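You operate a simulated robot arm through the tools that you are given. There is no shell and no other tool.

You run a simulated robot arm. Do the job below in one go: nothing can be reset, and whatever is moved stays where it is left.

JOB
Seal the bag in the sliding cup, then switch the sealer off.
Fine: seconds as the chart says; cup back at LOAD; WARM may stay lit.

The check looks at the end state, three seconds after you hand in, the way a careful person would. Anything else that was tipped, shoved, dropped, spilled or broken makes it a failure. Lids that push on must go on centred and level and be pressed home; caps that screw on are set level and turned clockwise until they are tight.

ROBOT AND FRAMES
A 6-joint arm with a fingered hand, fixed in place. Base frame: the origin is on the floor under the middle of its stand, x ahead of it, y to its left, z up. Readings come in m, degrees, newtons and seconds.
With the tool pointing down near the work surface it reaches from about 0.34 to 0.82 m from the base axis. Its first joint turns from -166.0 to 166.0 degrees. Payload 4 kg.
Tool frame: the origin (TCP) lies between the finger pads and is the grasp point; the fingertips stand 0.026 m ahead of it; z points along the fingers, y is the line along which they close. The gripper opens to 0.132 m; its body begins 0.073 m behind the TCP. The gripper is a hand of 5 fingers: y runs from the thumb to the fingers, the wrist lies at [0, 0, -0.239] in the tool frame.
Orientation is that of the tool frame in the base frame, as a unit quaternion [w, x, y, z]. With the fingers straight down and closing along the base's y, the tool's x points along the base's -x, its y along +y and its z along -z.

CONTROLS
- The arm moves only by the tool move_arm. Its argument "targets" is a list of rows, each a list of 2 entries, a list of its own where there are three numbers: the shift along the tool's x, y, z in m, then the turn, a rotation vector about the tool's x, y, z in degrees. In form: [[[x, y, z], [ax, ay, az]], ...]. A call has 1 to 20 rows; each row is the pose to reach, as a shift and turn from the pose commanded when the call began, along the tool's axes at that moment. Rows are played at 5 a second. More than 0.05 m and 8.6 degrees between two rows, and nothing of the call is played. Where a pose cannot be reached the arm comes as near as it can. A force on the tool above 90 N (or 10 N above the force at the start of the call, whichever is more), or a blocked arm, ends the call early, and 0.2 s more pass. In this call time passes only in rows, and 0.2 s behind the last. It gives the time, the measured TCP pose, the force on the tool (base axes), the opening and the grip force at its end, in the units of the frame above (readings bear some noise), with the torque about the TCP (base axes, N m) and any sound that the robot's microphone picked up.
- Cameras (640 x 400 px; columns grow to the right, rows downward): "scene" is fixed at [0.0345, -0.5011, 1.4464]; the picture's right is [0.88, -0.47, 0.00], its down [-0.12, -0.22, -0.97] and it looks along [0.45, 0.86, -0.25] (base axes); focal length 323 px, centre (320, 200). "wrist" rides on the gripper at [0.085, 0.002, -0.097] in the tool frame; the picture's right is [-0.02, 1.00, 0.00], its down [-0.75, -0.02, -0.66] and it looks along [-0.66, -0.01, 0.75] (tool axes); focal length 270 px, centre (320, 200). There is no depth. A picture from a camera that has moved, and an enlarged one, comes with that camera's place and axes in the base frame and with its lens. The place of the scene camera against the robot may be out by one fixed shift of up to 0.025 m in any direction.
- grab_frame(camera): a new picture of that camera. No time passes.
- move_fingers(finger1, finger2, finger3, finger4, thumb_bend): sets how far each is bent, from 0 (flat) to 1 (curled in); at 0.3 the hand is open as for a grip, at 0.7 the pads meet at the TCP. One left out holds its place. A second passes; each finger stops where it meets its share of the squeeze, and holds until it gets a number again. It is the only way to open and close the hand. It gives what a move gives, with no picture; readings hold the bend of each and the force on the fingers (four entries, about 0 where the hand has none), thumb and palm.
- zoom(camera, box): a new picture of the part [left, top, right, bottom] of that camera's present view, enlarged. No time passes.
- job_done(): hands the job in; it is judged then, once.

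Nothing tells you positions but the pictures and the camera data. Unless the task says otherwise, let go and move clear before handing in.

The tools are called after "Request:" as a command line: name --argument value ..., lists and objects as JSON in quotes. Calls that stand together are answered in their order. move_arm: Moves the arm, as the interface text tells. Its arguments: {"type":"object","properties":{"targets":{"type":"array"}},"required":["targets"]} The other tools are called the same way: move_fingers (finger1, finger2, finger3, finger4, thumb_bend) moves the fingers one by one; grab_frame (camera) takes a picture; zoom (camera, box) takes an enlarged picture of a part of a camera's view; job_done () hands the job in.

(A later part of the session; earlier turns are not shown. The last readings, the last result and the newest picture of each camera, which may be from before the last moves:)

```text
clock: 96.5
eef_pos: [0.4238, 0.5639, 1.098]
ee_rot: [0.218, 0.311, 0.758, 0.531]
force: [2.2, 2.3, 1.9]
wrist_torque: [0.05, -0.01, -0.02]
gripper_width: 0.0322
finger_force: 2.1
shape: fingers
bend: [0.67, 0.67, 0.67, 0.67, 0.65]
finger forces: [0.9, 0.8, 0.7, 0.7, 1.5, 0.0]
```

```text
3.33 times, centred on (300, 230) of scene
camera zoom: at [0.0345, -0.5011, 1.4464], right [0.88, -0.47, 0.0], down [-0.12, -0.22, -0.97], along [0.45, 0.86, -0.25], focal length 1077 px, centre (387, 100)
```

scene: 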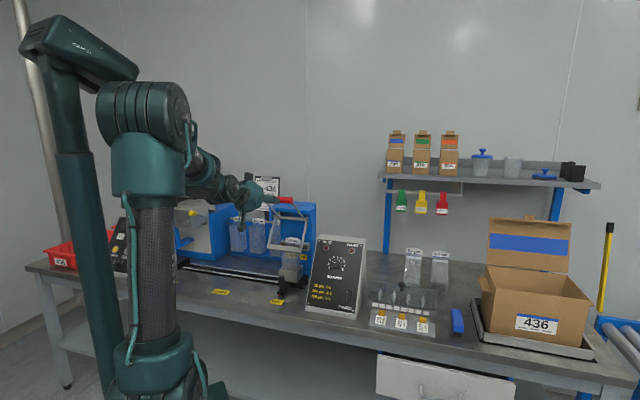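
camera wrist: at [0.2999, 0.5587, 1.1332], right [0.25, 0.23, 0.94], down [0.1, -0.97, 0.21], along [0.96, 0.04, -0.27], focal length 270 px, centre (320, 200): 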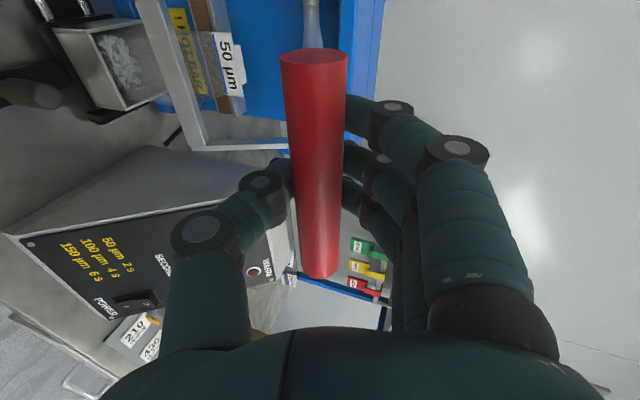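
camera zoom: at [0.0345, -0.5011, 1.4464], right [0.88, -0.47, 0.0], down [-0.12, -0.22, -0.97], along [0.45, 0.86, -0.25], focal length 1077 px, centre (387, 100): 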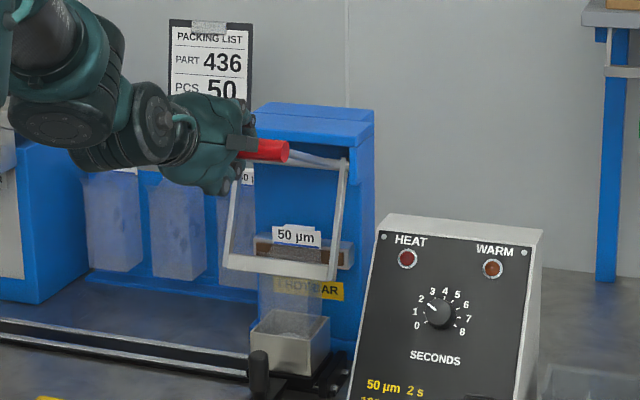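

The lever follows easily and the jaw is swinging toward the bar. I'll continue to about 30° and check again.

Request:
move_arm --targets '[[[0, -0.0068, 0.0002], [0, 0, 0]], [[0, -0.0136, 0.0008], [0, 0, 0]], [[0, -0.0205, 0.0018], [0, 0, 0]], [[0, -0.0273, 0.0029], [0, 0, 0]]]'

Request:
grab_frame --camera "wrist"

Request:
zoom --camera "scene" --box '[230, 170, 370, 290]'

```text
clock: 97.5
eef_pos: [0.4201, 0.5607, 1.0714]
ee_rot: [0.218, 0.311, 0.757, 0.532]
force: [2.1, 0.6, 2.3]
wrist_torque: [0.02, -0.01, -0.01]
gripper_width: 0.031
finger_force: 1.7
shape: fingers
bend: [0.67, 0.67, 0.67, 0.67, 0.66]
finger forces: [0.8, 0.8, 0.7, 0.8, 0.1, 0.1]
```

```text
taken
camera wrist: at [0.2955, 0.5545, 1.1066], right [0.25, 0.23, 0.94], down [0.1, -0.97, 0.21], along [0.96, 0.04, -0.27], focal length 270 px, centre (320, 200)
```

wrist: 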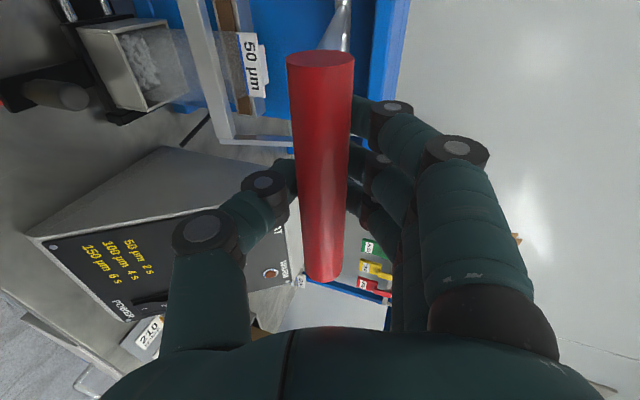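

```text
3.33 times, centred on (300, 230) of scene
camera zoom: at [0.0345, -0.5011, 1.4464], right [0.88, -0.47, 0.0], down [-0.12, -0.22, -0.97], along [0.45, 0.86, -0.25], focal length 1077 px, centre (387, 100)
```

zoom: 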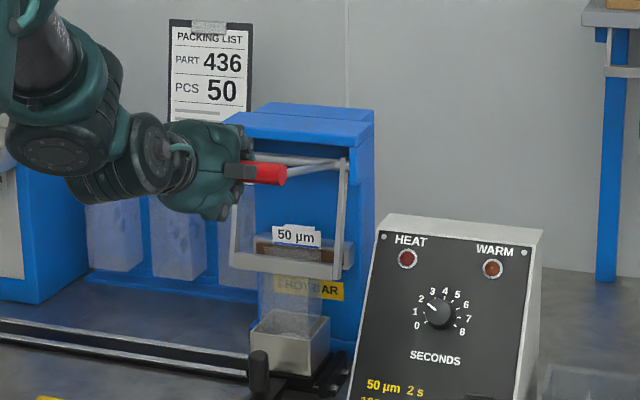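

Request:
move_arm --targets '[[[0, -0.0065, 0.0016], [0, 0, 0]], [[0, -0.0131, 0.0033], [0, 0, 0]], [[0, -0.0184, 0.005], [0, 0, 0]]]'

Request:
zoom --camera "scene" --box '[230, 170, 370, 290]'

Request:
grab_frame --camera "wrist"

```text
clock: 98.3
eef_pos: [0.4186, 0.5596, 1.0534]
ee_rot: [0.218, 0.31, 0.757, 0.532]
force: [1.6, 1.5, 3.5]
wrist_torque: [0.02, -0.01, 0.0]
gripper_width: 0.0309
finger_force: 1.7
shape: fingers
bend: [0.67, 0.67, 0.67, 0.67, 0.66]
finger forces: [0.9, 0.8, 0.8, 0.7, 0.0, 0.0]
```

```text
3.33 times, centred on (300, 230) of scene
camera zoom: at [0.0345, -0.5011, 1.4464], right [0.88, -0.47, 0.0], down [-0.12, -0.22, -0.97], along [0.45, 0.86, -0.25], focal length 1077 px, centre (387, 100)
```

zoom: 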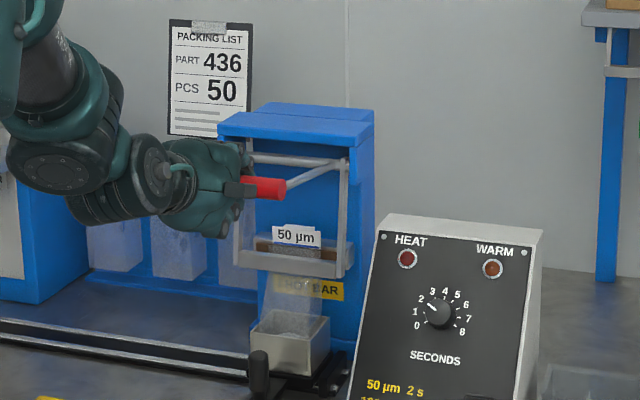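

```text
taken
camera wrist: at [0.2945, 0.5532, 1.0875], right [0.25, 0.23, 0.94], down [0.1, -0.97, 0.21], along [0.96, 0.04, -0.27], focal length 270 px, centre (320, 200)
```

wrist: 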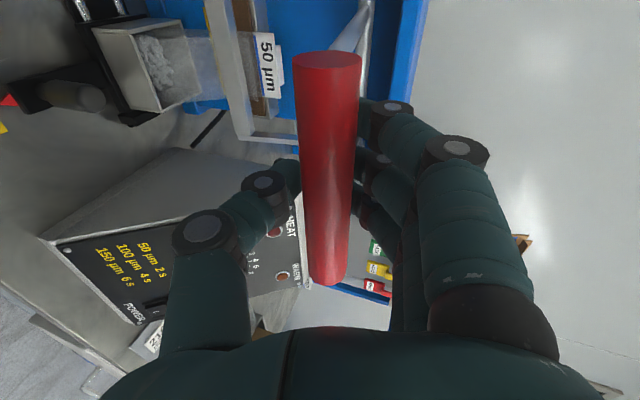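

Request:
move_arm --targets '[[[0, -0.0045, 0.0016], [0, 0, 0]], [[0, -0.009, 0.0033], [0, 0, 0]]]'

Request:
zoom --camera "scene" --box '[230, 170, 370, 290]'

Request:
zoom --camera "wrist" --box '[200, 0, 360, 140]'

```text
clock: 98.9
eef_pos: [0.4185, 0.5598, 1.0437]
ee_rot: [0.218, 0.31, 0.757, 0.532]
force: [1.6, 0.6, 3.3]
wrist_torque: [0.05, 0.0, 0.05]
gripper_width: 0.0307
finger_force: 1.6
shape: fingers
bend: [0.67, 0.67, 0.67, 0.67, 0.66]
finger forces: [1.0, 0.9, 0.8, 0.8, 0.0, 0.0]
```

```text
3.33 times, centred on (300, 230) of scene
camera zoom: at [0.0345, -0.5011, 1.4464], right [0.88, -0.47, 0.0], down [-0.12, -0.22, -0.97], along [0.45, 0.86, -0.25], focal length 1077 px, centre (387, 100)
```

zoom: 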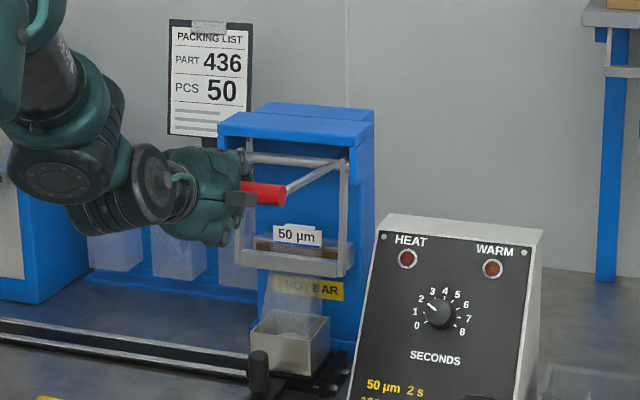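

```text
2.86 times, centred on (280, 70) of wrist
camera zoom: at [0.2948, 0.5535, 1.0783], right [0.25, 0.23, 0.94], down [0.1, -0.97, 0.21], along [0.96, 0.04, -0.27], focal length 772 px, centre (434, 571)
```

zoom: 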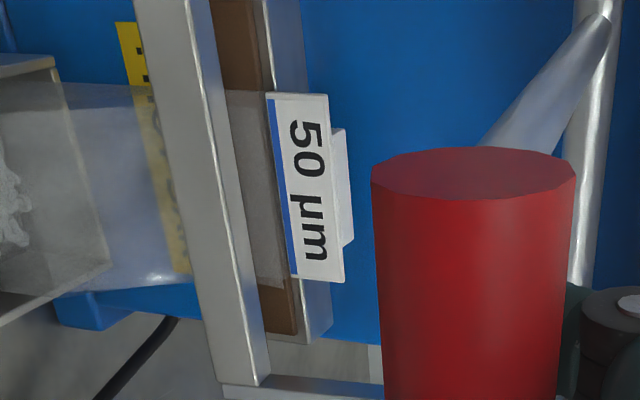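

Request:
move_arm --targets '[[[0, -0.0045, 0.0018], [0, 0, 0]], [[0, -0.009, 0.0038], [0, 0, 0]]]'

Request:
zoom --camera "scene" --box '[230, 170, 370, 290]'

Request:
zoom --camera "wrist" --box '[200, 0, 360, 140]'

```text
clock: 99.5
eef_pos: [0.4196, 0.5594, 1.0324]
ee_rot: [0.218, 0.31, 0.757, 0.532]
force: [1.3, 0.2, 4.3]
wrist_torque: [0.04, -0.02, -0.01]
gripper_width: 0.0308
finger_force: 0.9
shape: fingers
bend: [0.67, 0.67, 0.67, 0.67, 0.66]
finger forces: [1.0, 1.1, 1.0, 0.8, 0.0, 0.1]
```

```text
3.33 times, centred on (300, 230) of scene
camera zoom: at [0.0345, -0.5011, 1.4464], right [0.88, -0.47, 0.0], down [-0.12, -0.22, -0.97], along [0.45, 0.86, -0.25], focal length 1077 px, centre (387, 100)
```

zoom: 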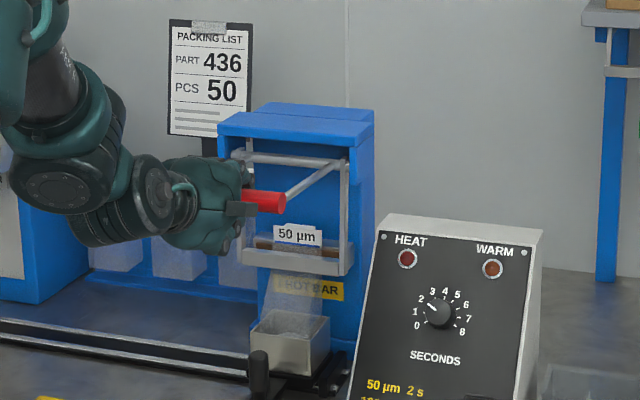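

```text
2.86 times, centred on (280, 70) of wrist
camera zoom: at [0.2952, 0.5538, 1.0679], right [0.25, 0.23, 0.94], down [0.1, -0.97, 0.21], along [0.96, 0.04, -0.27], focal length 772 px, centre (434, 571)
```

zoom: 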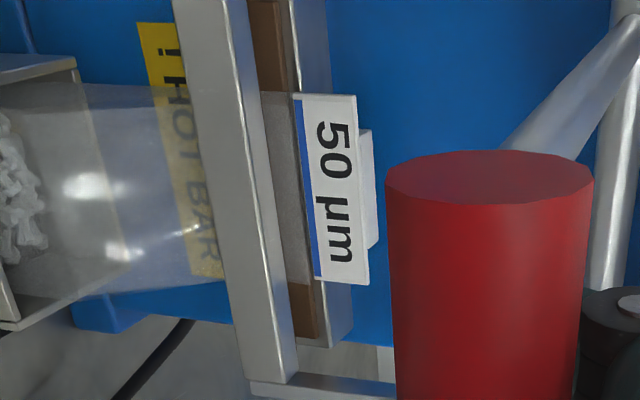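

Request:
move_arm --targets '[[[0, -0.0045, 0.0021], [0, 0, 0]], [[0, -0.009, 0.0042], [0, 0, 0]]]'

Request:
zoom --camera "scene" --box '[230, 170, 370, 290]'

Request:
zoom --camera "wrist" --box '[200, 0, 360, 140]'

```text
clock: 100.1
eef_pos: [0.4191, 0.56, 1.0239]
ee_rot: [0.218, 0.311, 0.756, 0.533]
force: [1.6, 1.6, 11.6]
wrist_torque: [0.06, -0.04, -0.01]
gripper_width: 0.0315
finger_force: 4.5
shape: fingers
bend: [0.66, 0.66, 0.66, 0.67, 0.66]
finger forces: [2.3, 2.4, 2.3, 2.3, 0.0, 0.0]
```

```text
3.33 times, centred on (300, 230) of scene
camera zoom: at [0.0345, -0.5011, 1.4464], right [0.88, -0.47, 0.0], down [-0.12, -0.22, -0.97], along [0.45, 0.86, -0.25], focal length 1077 px, centre (387, 100)
```

zoom: 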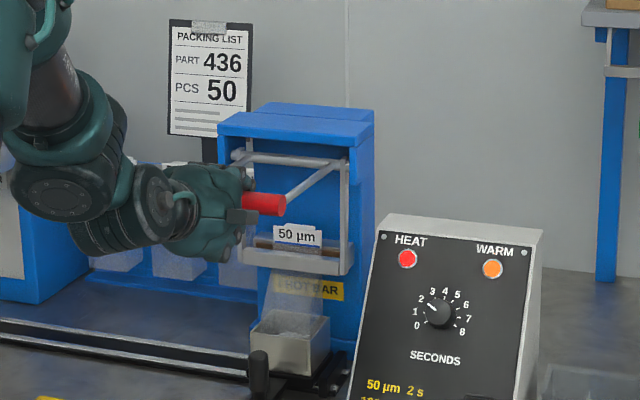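

```text
2.86 times, centred on (280, 70) of wrist
camera zoom: at [0.2959, 0.5547, 1.0594], right [0.25, 0.23, 0.94], down [0.1, -0.97, 0.21], along [0.96, 0.04, -0.27], focal length 772 px, centre (434, 571)
```

zoom: 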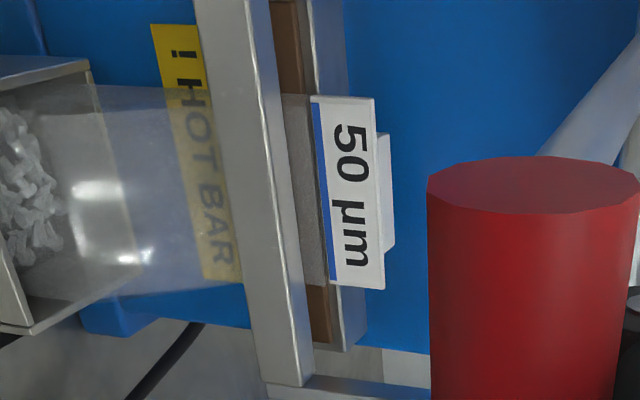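

HEAT and WARM are both lit: the jaw is closed on the bag. I'll hold still and watch the HEAT lamp.

Request:
move_arm --targets '[[[0, -0.001, 0.0004], [0, 0, 0]], [[0, -0.001, 0.0004], [0, 0, 0]], [[0, -0.001, 0.0004], [0, 0, 0]], [[0, -0.001, 0.0004], [0, 0, 0]], [[0, -0.001, 0.0004], [0, 0, 0]]]'

Request:
zoom --camera "scene" --box '[270, 210, 370, 290]'

```text
clock: 101.3
eef_pos: [0.4192, 0.5613, 1.0232]
ee_rot: [0.218, 0.311, 0.757, 0.532]
force: [0.3, 2.1, 16.6]
wrist_torque: [0.1, -0.09, -0.01]
gripper_width: 0.0325
finger_force: 6.6
shape: fingers
bend: [0.66, 0.66, 0.66, 0.66, 0.66]
finger forces: [3.5, 3.6, 3.5, 3.4, 0.0, 0.0]
```

```text
5.00 times, centred on (320, 250) of scene
camera zoom: at [0.0345, -0.5011, 1.4464], right [0.88, -0.47, 0.0], down [-0.12, -0.22, -0.97], along [0.45, 0.86, -0.25], focal length 1615 px, centre (320, -50)
```

zoom: 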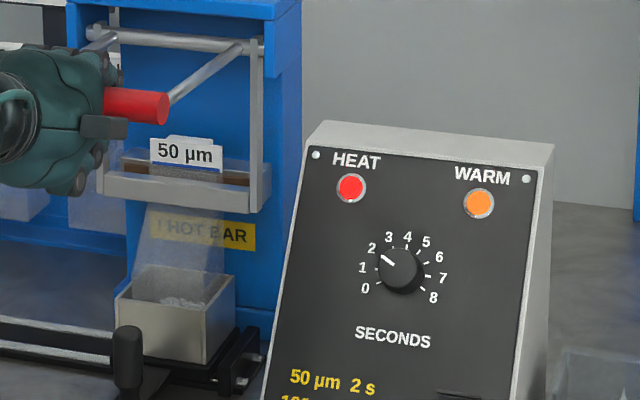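

Request:
move_arm --targets '[[[0, 0, 0], [0, 0, 0]], [[0, 0, 0], [0, 0, 0]]]'

Request:
zoom --camera "scene" --box '[325, 235, 365, 260]'

Request:
move_arm --targets '[[[0, 0, 0], [0, 0, 0]], [[0, 0, 0], [0, 0, 0]]]'

Request:
zoom --camera "scene" --box '[270, 210, 370, 290]'

```text
clock: 101.9
eef_pos: [0.421, 0.561, 1.0235]
ee_rot: [0.218, 0.31, 0.757, 0.532]
force: [0.6, 2.7, 17.2]
wrist_torque: [0.08, -0.1, 0.01]
gripper_width: 0.0327
finger_force: 7.5
shape: fingers
bend: [0.66, 0.66, 0.66, 0.66, 0.66]
finger forces: [3.6, 3.7, 3.5, 3.4, 0.1, 0.1]
```

```text
16.00 times, centred on (345, 248) of scene
camera zoom: at [0.0345, -0.5011, 1.4464], right [0.88, -0.47, 0.0], down [-0.12, -0.22, -0.97], along [0.45, 0.86, -0.25], focal length 5169 px, centre (-80, -560)
```

zoom: 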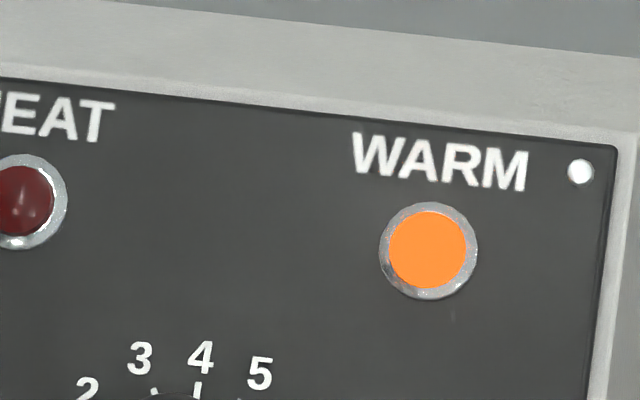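

```text
clock: 102.5
eef_pos: [0.4205, 0.5605, 1.023]
ee_rot: [0.218, 0.311, 0.757, 0.532]
force: [0.3, 2.2, 16.8]
wrist_torque: [0.05, -0.1, 0.0]
gripper_width: 0.0327
finger_force: 7.0
shape: fingers
bend: [0.66, 0.66, 0.66, 0.66, 0.66]
finger forces: [3.6, 3.6, 3.4, 3.6, 0.0, 0.0]
```

```text
5.00 times, centred on (320, 250) of scene
camera zoom: at [0.0345, -0.5011, 1.4464], right [0.88, -0.47, 0.0], down [-0.12, -0.22, -0.97], along [0.45, 0.86, -0.25], focal length 1615 px, centre (320, -50)
```

zoom: 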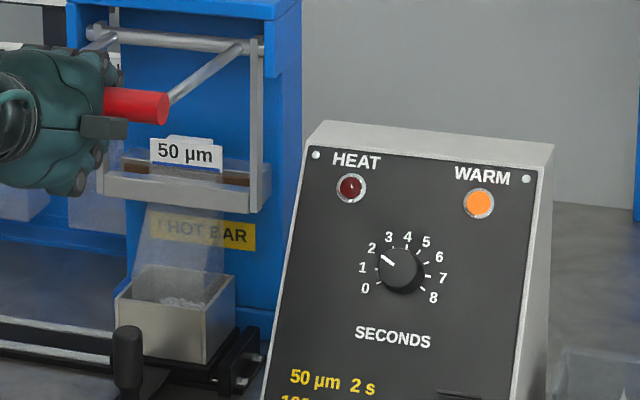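

HEAT went out after its 2 s pulse. I'll keep the jaw closed a few more seconds so the seal sets while the bar cools.

Request:
move_arm --targets '[[[0, 0, 0], [0, 0, 0]], [[0, 0, 0], [0, 0, 0]], [[0, 0, 0], [0, 0, 0]], [[0, 0, 0], [0, 0, 0]], [[0, 0, 0], [0, 0, 0]], [[0, 0, 0], [0, 0, 0]], [[0, 0, 0], [0, 0, 0]], [[0, 0, 0], [0, 0, 0]], [[0, 0, 0], [0, 0, 0]], [[0, 0, 0], [0, 0, 0]], [[0, 0, 0], [0, 0, 0]], [[0, 0, 0], [0, 0, 0]], [[0, 0, 0], [0, 0, 0]], [[0, 0, 0], [0, 0, 0]], [[0, 0, 0], [0, 0, 0]]]'

Request:
zoom --camera "scene" --box '[270, 210, 370, 290]'

Request:
move_arm --targets '[[[0, 0, 0], [0, 0, 0]], [[0, 0, 0], [0, 0, 0]], [[0, 0, 0], [0, 0, 0]], [[0, 0, 0], [0, 0, 0]], [[0, 0, 0], [0, 0, 0]], [[0, 0, 0], [0, 0, 0]], [[0, 0, 0], [0, 0, 0]], [[0, 0, 0], [0, 0, 0]], [[0, 0, 0], [0, 0, 0]], [[0, 0, 0], [0, 0, 0]], [[0, 0, 0], [0, 0, 0]], [[0, 0, 0], [0, 0, 0]], [[0, 0, 0], [0, 0, 0]], [[0, 0, 0], [0, 0, 0]], [[0, 0, 0], [0, 0, 0]]]'

Request:
zoom --camera "scene" --box '[270, 210, 370, 290]'

Request:
zoom --camera "wrist" --box '[200, 0, 360, 140]'

```text
clock: 105.7
eef_pos: [0.42, 0.5608, 1.0228]
ee_rot: [0.217, 0.311, 0.757, 0.531]
force: [0.3, 2.0, 16.8]
wrist_torque: [0.07, -0.07, 0.06]
gripper_width: 0.0327
finger_force: 7.0
shape: fingers
bend: [0.66, 0.66, 0.66, 0.66, 0.66]
finger forces: [3.7, 3.6, 3.6, 3.5, 0.1, 0.0]
```

```text
5.00 times, centred on (320, 250) of scene
camera zoom: at [0.0345, -0.5011, 1.4464], right [0.88, -0.47, 0.0], down [-0.12, -0.22, -0.97], along [0.45, 0.86, -0.25], focal length 1615 px, centre (320, -50)
```

zoom: 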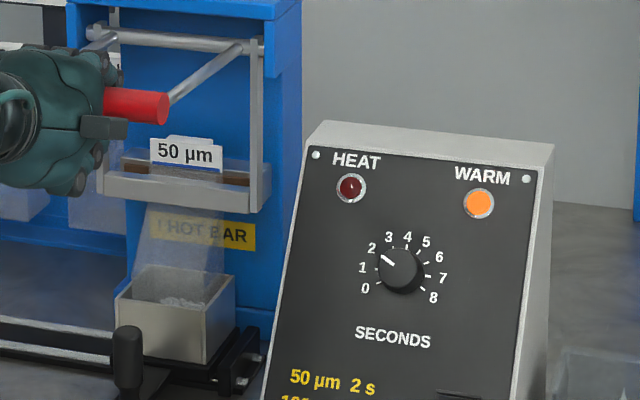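

```text
clock: 108.9
eef_pos: [0.4202, 0.5603, 1.0235]
ee_rot: [0.218, 0.311, 0.757, 0.531]
force: [0.0, 2.0, 16.8]
wrist_torque: [0.04, -0.1, 0.0]
gripper_width: 0.0325
finger_force: 7.1
shape: fingers
bend: [0.66, 0.66, 0.66, 0.66, 0.66]
finger forces: [3.6, 3.6, 3.5, 3.6, 0.0, 0.0]
```

```text
5.00 times, centred on (320, 250) of scene
camera zoom: at [0.0345, -0.5011, 1.4464], right [0.88, -0.47, 0.0], down [-0.12, -0.22, -0.97], along [0.45, 0.86, -0.25], focal length 1615 px, centre (320, -50)
```

zoom: 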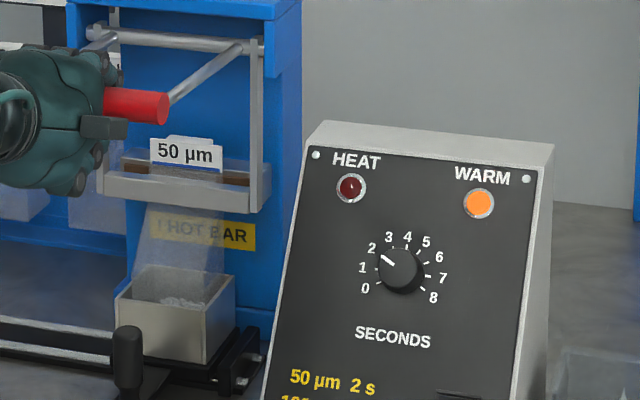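

```text
2.86 times, centred on (280, 70) of wrist
camera zoom: at [0.2959, 0.5545, 1.0578], right [0.25, 0.23, 0.94], down [0.1, -0.97, 0.21], along [0.96, 0.04, -0.27], focal length 772 px, centre (434, 571)
```

zoom: 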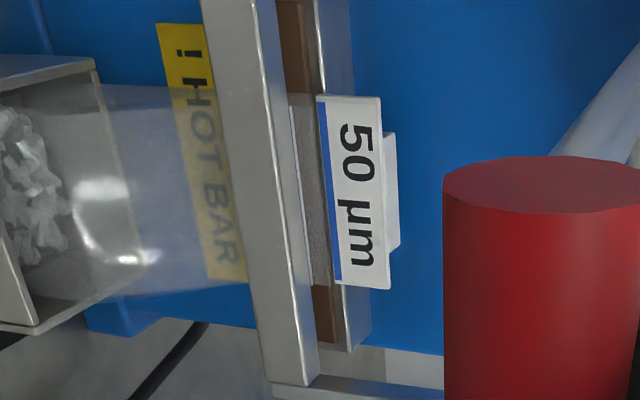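

A seal line now shows across the bag below the label. I'll raise the lever back along the same arc.

Request:
move_arm --targets '[[[0, 0.0093, -0.0041], [0, 0, 0]], [[0, 0.0185, -0.0083], [0, 0, 0]], [[0, 0.0276, -0.0117], [0, 0, 0]], [[0, 0.0364, -0.0141], [0, 0, 0]], [[0, 0.0451, -0.0162], [0, 0, 0]], [[0, 0.0584, -0.0194], [0, 0, 0]], [[0, 0.0718, -0.0207], [0, 0, 0]], [[0, 0.0863, -0.0184], [0, 0, 0]], [[0, 0.0998, -0.0169], [0, 0, 0]], [[0, 0.1132, -0.0142], [0, 0, 0]], [[0, 0.1245, -0.0105], [0, 0, 0]]]'

Request:
grab_frame --camera "wrist"

Request:
zoom --camera "scene" --box '[230, 170, 370, 290]'

```text
clock: 111.3
eef_pos: [0.4435, 0.5842, 1.1431]
ee_rot: [0.218, 0.311, 0.757, 0.531]
force: [3.8, 3.0, -2.2]
wrist_torque: [-0.03, 0.02, -0.05]
gripper_width: 0.0311
finger_force: 3.6
shape: fingers
bend: [0.67, 0.67, 0.67, 0.67, 0.66]
finger forces: [1.4, 1.3, 1.2, 1.1, 1.6, 0.0]
```

```text
taken
camera wrist: at [0.3195, 0.5784, 1.1784], right [0.25, 0.23, 0.94], down [0.1, -0.97, 0.21], along [0.96, 0.04, -0.27], focal length 270 px, centre (320, 200)
```

wrist: 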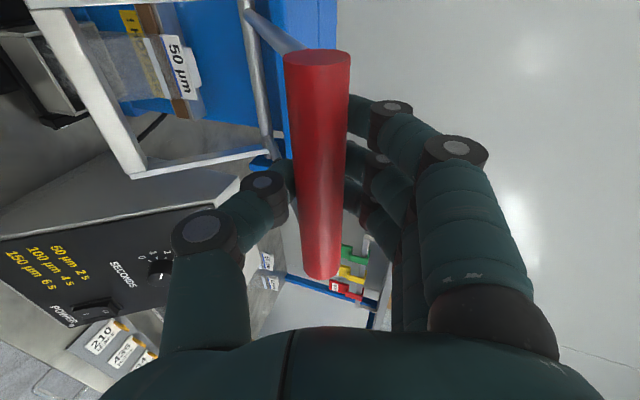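

```text
3.33 times, centred on (300, 230) of scene
camera zoom: at [0.0345, -0.5011, 1.4464], right [0.88, -0.47, 0.0], down [-0.12, -0.22, -0.97], along [0.45, 0.86, -0.25], focal length 1077 px, centre (387, 100)
```

zoom: 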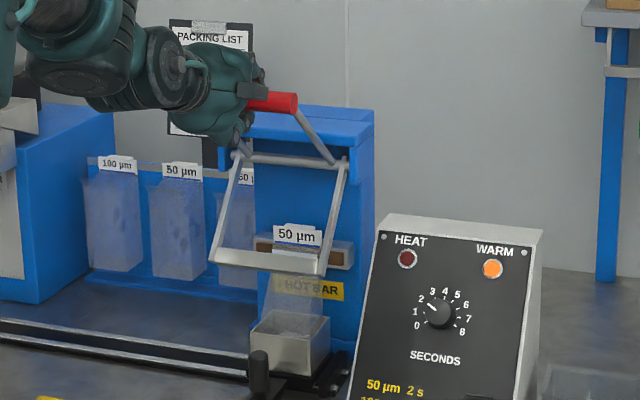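

The lever is back up and the bag shows a clear white seal line. I'll let go and back straight out, watching that the lever stays up.

Request:
move_fingers --finger1 0.5 --finger2 0.5 --finger3 0.5 --finger4 0.5 --thumb_bend 0.5

Request:
move_arm --targets '[[[0, 0, -0.02], [0, 0, 0]], [[0, 0, -0.045], [0, 0, 0]], [[0, 0, -0.075], [0, 0, 0]], [[0, 0, -0.105], [0, 0, 0]], [[0, 0, -0.115], [0, 0, 0]]]'

Request:
grab_frame --camera "wrist"

Request:
zoom --camera "scene" --box '[210, 170, 350, 310]'

```text
clock: 112.3
eef_pos: [0.4439, 0.5846, 1.143]
ee_rot: [0.219, 0.311, 0.757, 0.531]
force: [0.8, 0.4, -0.7]
wrist_torque: [0.0, -0.03, -0.01]
gripper_width: 0.0742
finger_force: 0.0
shape: fingers
bend: [0.5, 0.5, 0.5, 0.5, 0.5]
finger forces: [0.1, 0.0, 0.0, 0.1, 0.1, 0.1]
```

```text
clock: 113.5
eef_pos: [0.3654, 0.5068, 1.1829]
ee_rot: [0.218, 0.31, 0.758, 0.531]
force: [-0.2, -0.2, 0.3]
wrist_torque: [0.0, 0.0, 0.04]
gripper_width: 0.0746
finger_force: 0.1
shape: fingers
bend: [0.5, 0.5, 0.5, 0.5, 0.5]
finger forces: [0.0, 0.1, 0.1, 0.0, 0.1, 0.0]
```

```text
taken
camera wrist: at [0.2417, 0.5008, 1.2175], right [0.25, 0.23, 0.94], down [0.1, -0.97, 0.21], along [0.96, 0.04, -0.27], focal length 270 px, centre (320, 200)
```

wrist: 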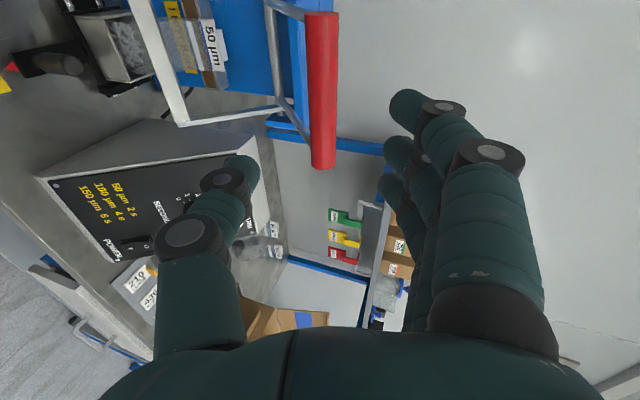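

```text
2.86 times, centred on (280, 240) of scene
camera zoom: at [0.0345, -0.5011, 1.4464], right [0.88, -0.47, 0.0], down [-0.12, -0.22, -0.97], along [0.45, 0.86, -0.25], focal length 923 px, centre (434, 86)
```

zoom: 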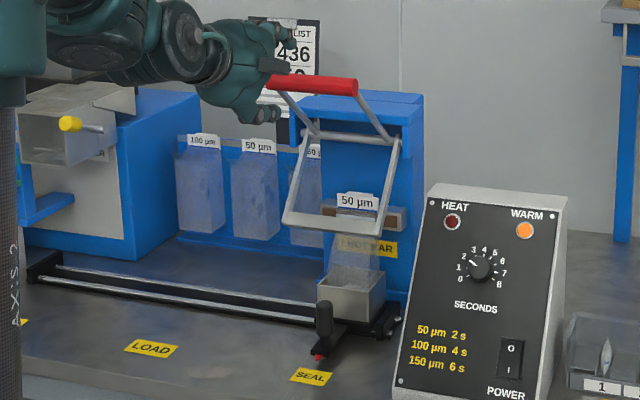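

The lever stayed up, jaw open. Now I'll undo the roll and pitch and return to the pre-grasp in front of the cup's post at SEAL.

Request:
move_arm --targets '[[[0, 0, 0], [0, 0, -8]], [[0, 0, 0], [0, 0, -16]], [[0, 0, 0], [0, 0, -24]], [[0, 0, 0], [0, 0, -32]], [[0, 0, 0], [0, 0, -40]], [[0, 0, 0], [0, 0, -48]], [[0, 0, 0], [0, 0, -56]], [[0, 0, 0], [0, 0, -64]], [[0, 0, 0], [0, 0, -72]], [[0, 0, 0], [0, 0, -80]], [[0, 0, 0], [0, 0, -86]], [[0, 0, 0], [0, 0, -90]]]'

Request:
move_arm --targets '[[[0.0389, 0, 0.0168], [0, 4.3, 0]], [[0.0778, 0, 0.0336], [0, 8.6, 0]], [[0.1167, 0, 0.0504], [0, 12.9, 0]], [[0.1557, 0, 0.0671], [0, 17.2, 0]], [[0.1946, 0, 0.0839], [0, 21.5, 0]], [[0.2335, 0, 0.1007], [0, 25.8, 0]], [[0.2724, 0, 0.1175], [0, 30, 0]]]'

Request:
move_fingers --finger1 0.3 --finger4 0.3

Request:
grab_frame --camera "wrist"

Request:
grab_frame --camera "scene"

```text
clock: 116.1
eef_pos: [0.3665, 0.5064, 1.1831]
ee_rot: [0.53, -0.316, 0.755, 0.222]
force: [-0.2, -0.4, -1.4]
wrist_torque: [-0.03, -0.01, 0.06]
gripper_width: 0.0748
finger_force: 0.0
shape: fingers
bend: [0.5, 0.5, 0.5, 0.5, 0.5]
finger forces: [0.0, 0.0, 0.0, 0.0, 0.0, 0.0]
```

```text
clock: 117.7
eef_pos: [0.3783, 0.5191, 0.8862]
ee_rot: [0.316, -0.363, 0.867, 0.133]
force: [0.5, -0.2, 0.2]
wrist_torque: [-0.01, 0.0, -0.01]
gripper_width: 0.0745
finger_force: 0.0
shape: fingers
bend: [0.5, 0.5, 0.5, 0.5, 0.5]
finger forces: [0.0, 0.1, 0.0, 0.0, 0.0, 0.0]
```

```text
clock: 118.7
eef_pos: [0.3785, 0.52, 0.887]
ee_rot: [0.316, -0.363, 0.867, 0.133]
force: [-1.1, 0.8, 0.5]
wrist_torque: [-0.01, 0.0, 0.02]
gripper_width: 0.1062
finger_force: 0.2
shape: fingers
bend: [0.3, 0.5, 0.5, 0.3, 0.5]
finger forces: [0.0, 0.1, 0.0, 0.0, 0.1, 0.0]
```

```text
taken
camera wrist: at [0.2883, 0.4286, 0.9061], right [-0.7, 0.71, 0.01], down [0.12, 0.1, 0.99], along [0.7, 0.69, -0.15], focal length 270 px, centre (320, 200)
```

wrist: 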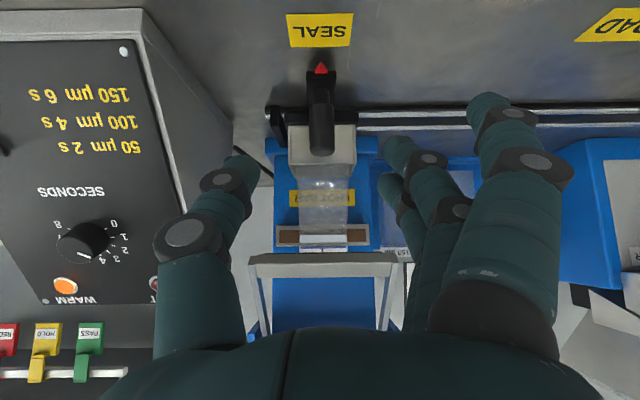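

```text
taken
```

scene: 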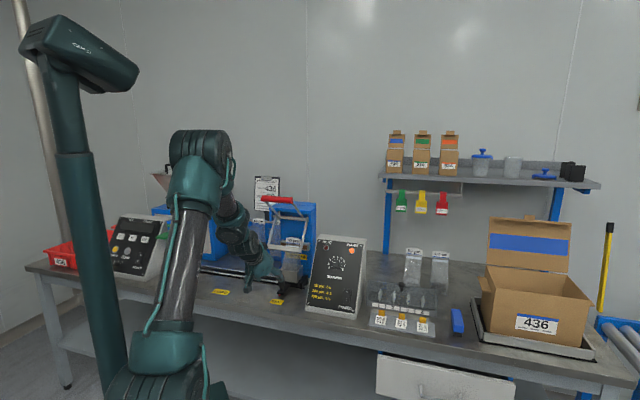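

Same pre-grasp as before. Moving in and caging the post again.

Request:
move_arm --targets '[[[-0.018, 0, 0.032], [0, 0, 0]], [[-0.03, 0, 0.065], [0, 0, 0]], [[-0.03, 0, 0.095], [0, 0, 0]], [[-0.03, 0, 0.115], [0, 0, 0]]]'

Request:
grab_frame --camera "wrist"

Request:
move_fingers --finger2 0.66 --finger3 0.66 --thumb_bend 0.67

Request:
grab_frame --camera "wrist"

```text
clock: 119.7
eef_pos: [0.4464, 0.5882, 0.8174]
ee_rot: [0.316, -0.362, 0.867, 0.131]
force: [0.3, 0.6, 1.1]
wrist_torque: [-0.02, -0.01, 0.03]
gripper_width: 0.1062
finger_force: 0.1
shape: fingers
bend: [0.3, 0.5, 0.5, 0.3, 0.5]
finger forces: [0.0, 0.1, 0.0, 0.0, 0.0, 0.0]
```

```text
taken
camera wrist: at [0.3564, 0.4985, 0.8377], right [-0.7, 0.71, 0.01], down [0.12, 0.1, 0.99], along [0.7, 0.69, -0.15], focal length 270 px, centre (320, 200)
```

wrist: 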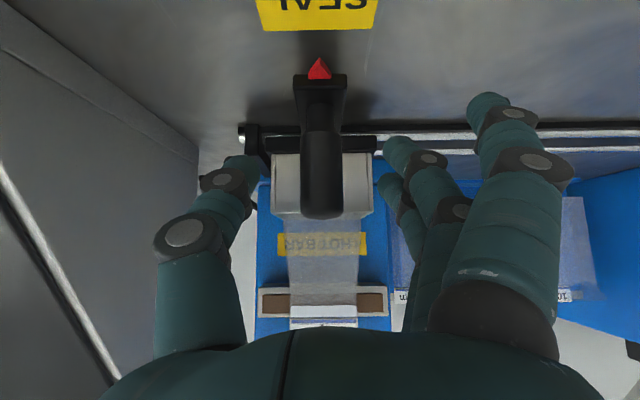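

```text
clock: 120.7
eef_pos: [0.4468, 0.5886, 0.818]
ee_rot: [0.317, -0.363, 0.866, 0.133]
force: [-0.3, 0.6, -1.3]
wrist_torque: [-0.01, -0.03, 0.01]
gripper_width: 0.0834
finger_force: 2.1
shape: fingers
bend: [0.3, 0.66, 0.63, 0.3, 0.66]
finger forces: [0.1, 0.0, 1.9, 0.0, 2.1, 0.1]
```

```text
taken
camera wrist: at [0.3562, 0.4984, 0.8379], right [-0.7, 0.71, 0.01], down [0.12, 0.1, 0.99], along [0.7, 0.69, -0.15], focal length 270 px, centre (320, 200)
```

wrist: 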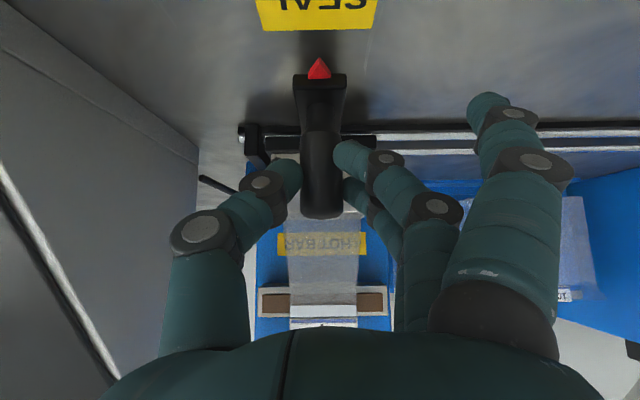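

Held again. Sliding the cup slowly back left toward LOAD.

Request:
move_arm --targets '[[[0, 0.006, 0], [0, 0, 0]], [[-0.0001, 0.016, 0], [0, 0, 0]], [[-0.0002, 0.028, 0.0001], [0, 0, 0]], [[-0.0002, 0.04, 0.0002], [0, 0, 0]], [[-0.0003, 0.052, 0.0002], [0, 0, 0]], [[-0.0004, 0.064, 0.0003], [0, 0, 0]], [[-0.0004, 0.076, 0.0003], [0, 0, 0]], [[-0.0005, 0.088, 0.0004], [0, 0, 0]], [[-0.0006, 0.1, 0.0004], [0, 0, 0]], [[-0.0006, 0.112, 0.0005], [0, 0, 0]], [[-0.0007, 0.124, 0.0006], [0, 0, 0]], [[-0.0008, 0.136, 0.0006], [0, 0, 0]], [[-0.0008, 0.146, 0.0007], [0, 0, 0]], [[-0.0008, 0.15, 0.0007], [0, 0, 0]]]'

Request:
grab_frame --camera "wrist"

Request:
move_arm --targets '[[[0, 0.006, 0], [0, 0, 0]], [[-0.0001, 0.016, 0], [0, 0, 0]], [[-0.0002, 0.028, 0.0001], [0, 0, 0]], [[-0.0002, 0.04, 0.0002], [0, 0, 0]], [[-0.0003, 0.052, 0.0002], [0, 0, 0]], [[-0.0004, 0.064, 0.0003], [0, 0, 0]], [[-0.0004, 0.076, 0.0003], [0, 0, 0]], [[-0.0005, 0.088, 0.0004], [0, 0, 0]], [[-0.0005, 0.095, 0.0004], [0, 0, 0]], [[-0.0005, 0.0985, 0.0004], [0, 0, 0]]]'

Request:
grab_frame --camera "wrist"

Request:
zoom --camera "scene" --box '[180, 190, 320, 310]'

```text
clock: 123.7
eef_pos: [0.3413, 0.6958, 0.818]
ee_rot: [0.316, -0.363, 0.866, 0.133]
force: [-2.0, -2.4, -1.4]
wrist_torque: [-0.04, 0.03, -0.03]
gripper_width: 0.0834
finger_force: 2.9
shape: fingers
bend: [0.3, 0.66, 0.64, 0.3, 0.66]
finger forces: [0.1, 0.1, 2.4, 0.1, 3.4, 0.0]
```

```text
taken
camera wrist: at [0.2502, 0.6047, 0.8376], right [-0.7, 0.71, 0.01], down [0.12, 0.1, 0.99], along [0.7, 0.69, -0.15], focal length 270 px, centre (320, 200)
```

wrist: 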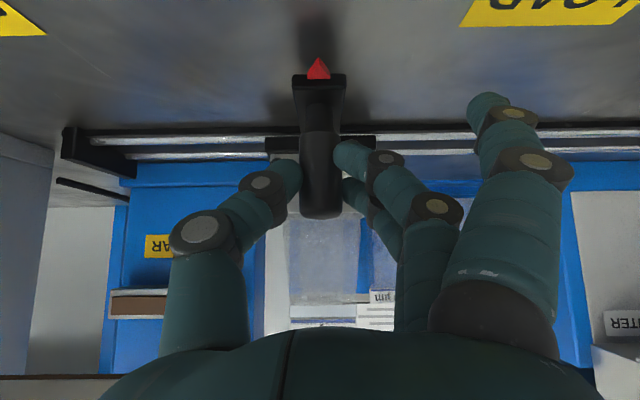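

```text
clock: 125.9
eef_pos: [0.2719, 0.7639, 0.8178]
ee_rot: [0.317, -0.361, 0.867, 0.133]
force: [-0.7, -1.2, 1.6]
wrist_torque: [0.0, -0.01, 0.04]
gripper_width: 0.0817
finger_force: 3.0
shape: fingers
bend: [0.3, 0.66, 0.63, 0.3, 0.66]
finger forces: [0.0, 0.1, 2.6, 0.0, 2.7, 0.0]
```

```text
taken
camera wrist: at [0.1807, 0.6737, 0.8372], right [-0.7, 0.71, 0.01], down [0.12, 0.1, 0.99], along [0.7, 0.69, -0.15], focal length 270 px, centre (320, 200)
```

wrist: 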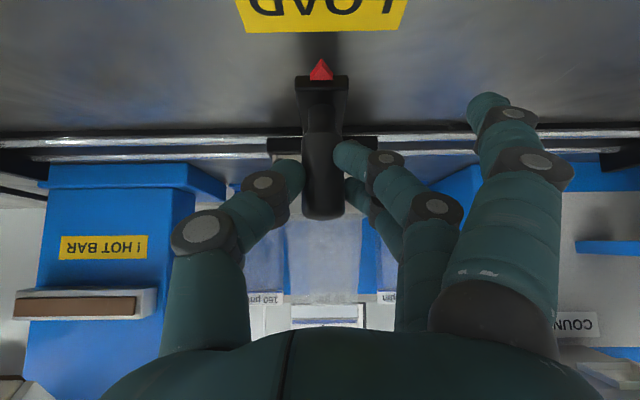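

```text
3.33 times, centred on (250, 250) of scene
camera zoom: at [0.0345, -0.5011, 1.4464], right [0.88, -0.47, 0.0], down [-0.12, -0.22, -0.97], along [0.45, 0.86, -0.25], focal length 1077 px, centre (553, 33)
```

zoom: 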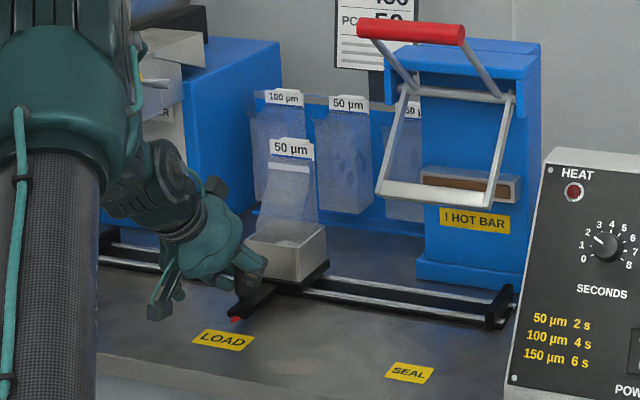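

The cup's pointer is back on LOAD, bag sealed. I'll release, retreat, and reshape the hand for pressing the rocker's O end with the thumb.

Request:
move_fingers --finger2 0.5 --finger3 0.5 --thumb_bend 0.5

Request:
move_arm --targets '[[[0, 0, -0.025], [0, 0, 0]], [[0, 0, -0.06], [0, 0, 0]], [[0.005, 0, -0.09], [0, 0, 0]], [[0.01, 0, -0.12], [0, 0, 0]]]'

Request:
grab_frame --camera "wrist"

Request:
move_fingers --finger1 1.0 --finger2 1.0 --finger3 1.0 --finger4 1.0 --thumb_bend 0.45

```text
clock: 126.9
eef_pos: [0.2723, 0.7649, 0.8181]
ee_rot: [0.316, -0.363, 0.867, 0.132]
force: [0.1, -0.8, -0.3]
wrist_torque: [-0.02, -0.01, 0.0]
gripper_width: 0.1059
finger_force: 0.0
shape: fingers
bend: [0.3, 0.5, 0.5, 0.3, 0.5]
finger forces: [0.1, 0.1, 0.0, 0.0, 0.0, 0.0]
```

```text
clock: 127.9
eef_pos: [0.2113, 0.7021, 0.9021]
ee_rot: [0.316, -0.362, 0.867, 0.132]
force: [-0.1, -1.0, -0.6]
wrist_torque: [0.03, -0.03, 0.01]
gripper_width: 0.1064
finger_force: 0.1
shape: fingers
bend: [0.3, 0.5, 0.5, 0.3, 0.5]
finger forces: [0.1, 0.1, 0.0, 0.1, 0.1, 0.1]
```

```text
taken
camera wrist: at [0.1207, 0.613, 0.9224], right [-0.7, 0.71, 0.01], down [0.12, 0.1, 0.99], along [0.7, 0.69, -0.15], focal length 270 px, centre (320, 200)
```

wrist: 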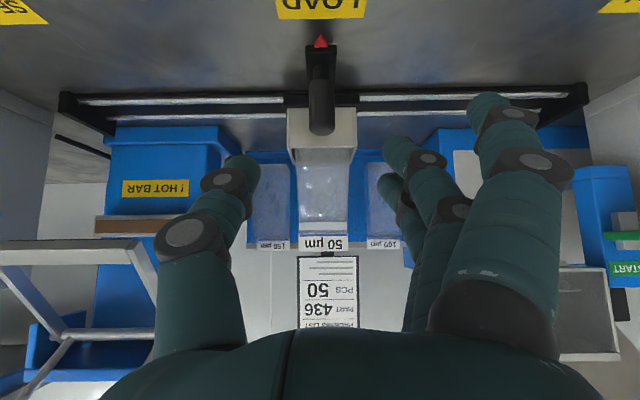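

```text
clock: 128.9
eef_pos: [0.2128, 0.703, 0.9028]
ee_rot: [0.317, -0.363, 0.866, 0.132]
force: [0.2, -0.1, -0.6]
wrist_torque: [0.03, -0.08, 0.01]
gripper_width: 0.0553
finger_force: 0.0
shape: fingers
bend: [1.0, 1.0, 1.0, 1.0, 0.45]
finger forces: [0.1, 0.0, 0.0, 0.0, 0.0, 0.0]
```

Request:
move_arm --targets '[[[0.012, -0.02, -0.01], [0, 0, 0]], [[0.0205, -0.06, -0.0175], [0, 0, 0]], [[0.0207, -0.1, -0.0176], [0, 0, 0]], [[0.0209, -0.14, -0.0178], [0, 0, 0]], [[0.0211, -0.18, -0.018], [0, 0, 0]], [[0.0213, -0.22, -0.0181], [0, -1, 0]], [[0.0216, -0.26, -0.0183], [0, -3, 0]], [[0.0219, -0.3, -0.0185], [0, -5, 0]], [[0.0222, -0.34, -0.0187], [0, -7, 0]], [[0.0225, -0.38, -0.0189], [0, -9, 0]], [[0.0227, -0.42, -0.0191], [0, -11, 0]], [[0.0229, -0.45, -0.0192], [0, -13, 0]], [[0.0231, -0.4741, -0.0193], [0, -14, 0]]]'

Request:
grab_frame --camera "wrist"

Request:
grab_frame --camera "scene"

```text
clock: 131.7
eef_pos: [0.5279, 0.3493, 0.9028]
ee_rot: [0.42, -0.343, 0.822, 0.175]
force: [0.1, -0.3, 0.0]
wrist_torque: [0.0, 0.01, 0.02]
gripper_width: 0.0551
finger_force: 0.0
shape: fingers
bend: [1.0, 1.0, 1.0, 1.0, 0.45]
finger forces: [0.0, 0.0, 0.0, 0.0, 0.1, 0.0]
```

```text
taken
camera wrist: at [0.4366, 0.2586, 0.8916], right [-0.7, 0.71, 0.02], down [-0.05, -0.08, 1.0], along [0.71, 0.7, 0.09], focal length 270 px, centre (320, 200)
```

wrist: 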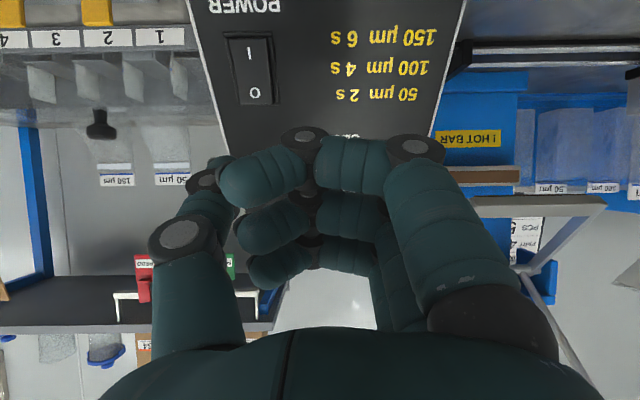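

```text
taken
```

scene: 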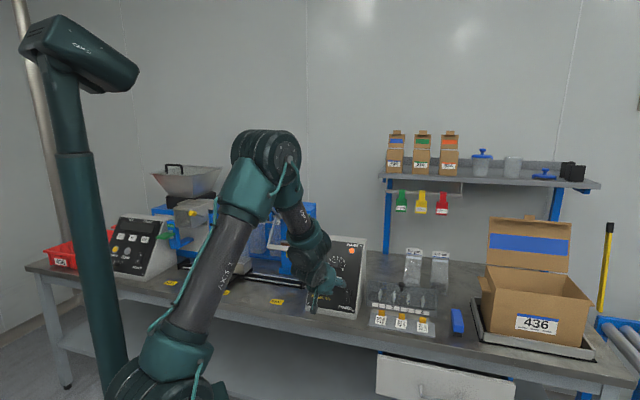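

The cup is released at LOAD. The rocker's O end is about 8 cm ahead of the thumb tip; I'll close in, then press gently.

Request:
move_arm --targets '[[[0.001, 0, 0.02], [0, 0, 0]], [[0.003, 0, 0.04], [0, 0, 0]], [[0.003, 0, 0.058], [0, 0, 0]], [[0.003, 0, 0.066], [0, 0, 0]]]'

Request:
grab_frame --camera "wrist"

Request:
zoom --camera "scene" --box '[300, 225, 380, 325]'

```text
clock: 132.7
eef_pos: [0.5648, 0.3866, 0.8613]
ee_rot: [0.42, -0.344, 0.821, 0.176]
force: [0.0, -0.6, 0.0]
wrist_torque: [-0.05, 0.0, 0.0]
gripper_width: 0.0552
finger_force: 0.1
shape: fingers
bend: [1.0, 1.0, 1.0, 1.0, 0.45]
finger forces: [0.0, 0.0, 0.1, 0.1, 0.1, 0.0]
```

```text
taken
camera wrist: at [0.4735, 0.2953, 0.8497], right [-0.7, 0.71, 0.02], down [-0.05, -0.08, 1.0], along [0.71, 0.7, 0.09], focal length 270 px, centre (320, 200)
```

wrist: 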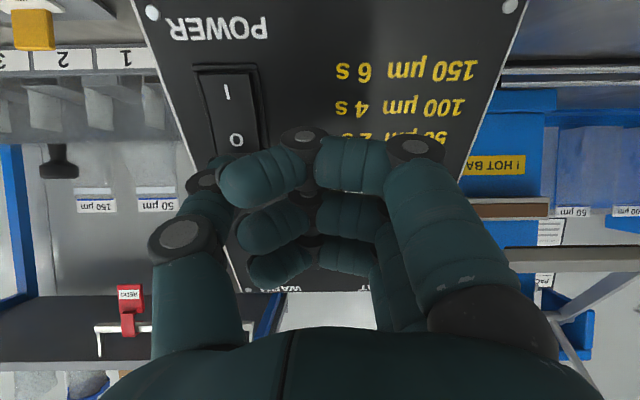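

```text
4.00 times, centred on (340, 275) of scene
camera zoom: at [0.0345, -0.5011, 1.4464], right [0.88, -0.47, 0.0], down [-0.12, -0.22, -0.97], along [0.45, 0.86, -0.25], focal length 1292 px, centre (240, -100)
```

zoom: 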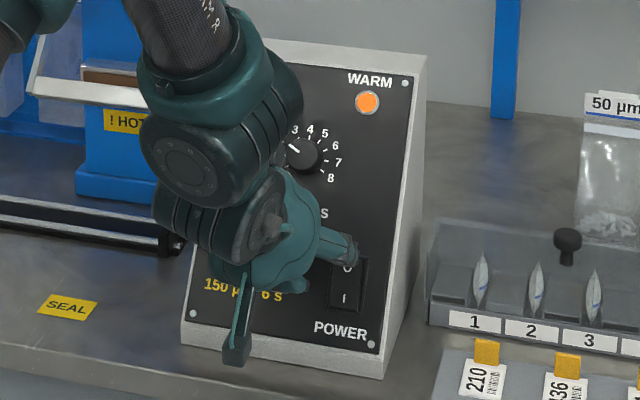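

Request:
move_arm --targets '[[[-0.001, 0, 0.004], [0, 0, 0]], [[-0.001, 0, 0.008], [0, 0, 0]], [[-0.001, 0, 0.011], [0, 0, 0]]]'

Request:
zoom --camera "scene" --box '[300, 225, 380, 325]'

```text
clock: 133.5
eef_pos: [0.5707, 0.3933, 0.8557]
ee_rot: [0.42, -0.344, 0.821, 0.176]
force: [-0.3, 0.3, 0.2]
wrist_torque: [-0.03, -0.04, -0.03]
gripper_width: 0.0551
finger_force: 0.9
shape: fingers
bend: [1.0, 1.0, 1.0, 1.0, 0.45]
finger forces: [0.0, 0.0, 0.0, 0.0, 0.4, 0.0]
```

```text
4.00 times, centred on (340, 275) of scene
camera zoom: at [0.0345, -0.5011, 1.4464], right [0.88, -0.47, 0.0], down [-0.12, -0.22, -0.97], along [0.45, 0.86, -0.25], focal length 1292 px, centre (240, -100)
```

zoom: 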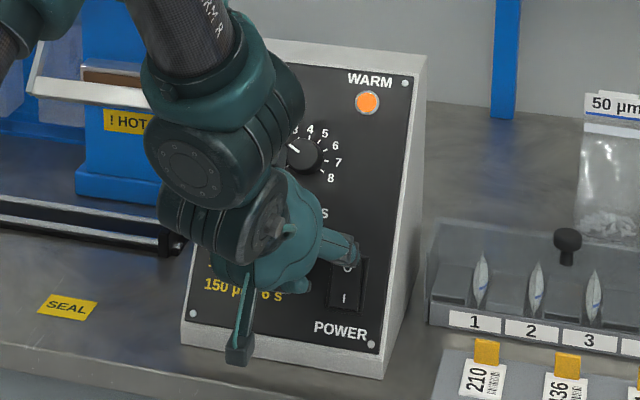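

Light first contact. I'll press in the last few millimetres.

Request:
move_arm --targets '[[[0, 0, 0.002], [0, 0, 0]], [[0, 0, 0.004], [0, 0, 0]], [[0, 0, 0.006], [0, 0, 0]]]'

Request:
zoom --camera "wrist" --box '[180, 40, 300, 180]'

```text
clock: 134.3
eef_pos: [0.5732, 0.3959, 0.8524]
ee_rot: [0.419, -0.344, 0.822, 0.176]
force: [-9.4, -6.3, 7.3]
wrist_torque: [-0.32, -0.21, -0.59]
gripper_width: 0.0556
finger_force: 7.1
shape: fingers
bend: [1.0, 1.0, 1.0, 1.0, 0.45]
finger forces: [0.1, 0.1, 0.0, 0.0, 13.1, 0.0]
```

```text
2.86 times, centred on (240, 110) of wrist
camera zoom: at [0.4825, 0.3054, 0.8412], right [-0.7, 0.71, 0.02], down [-0.05, -0.08, 1.0], along [0.71, 0.7, 0.09], focal length 772 px, centre (549, 457)
```

zoom: 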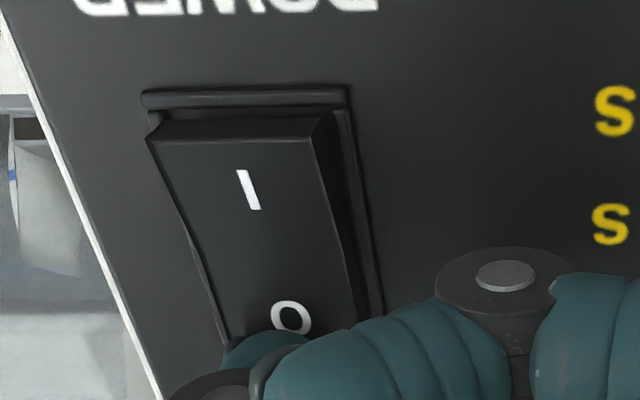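

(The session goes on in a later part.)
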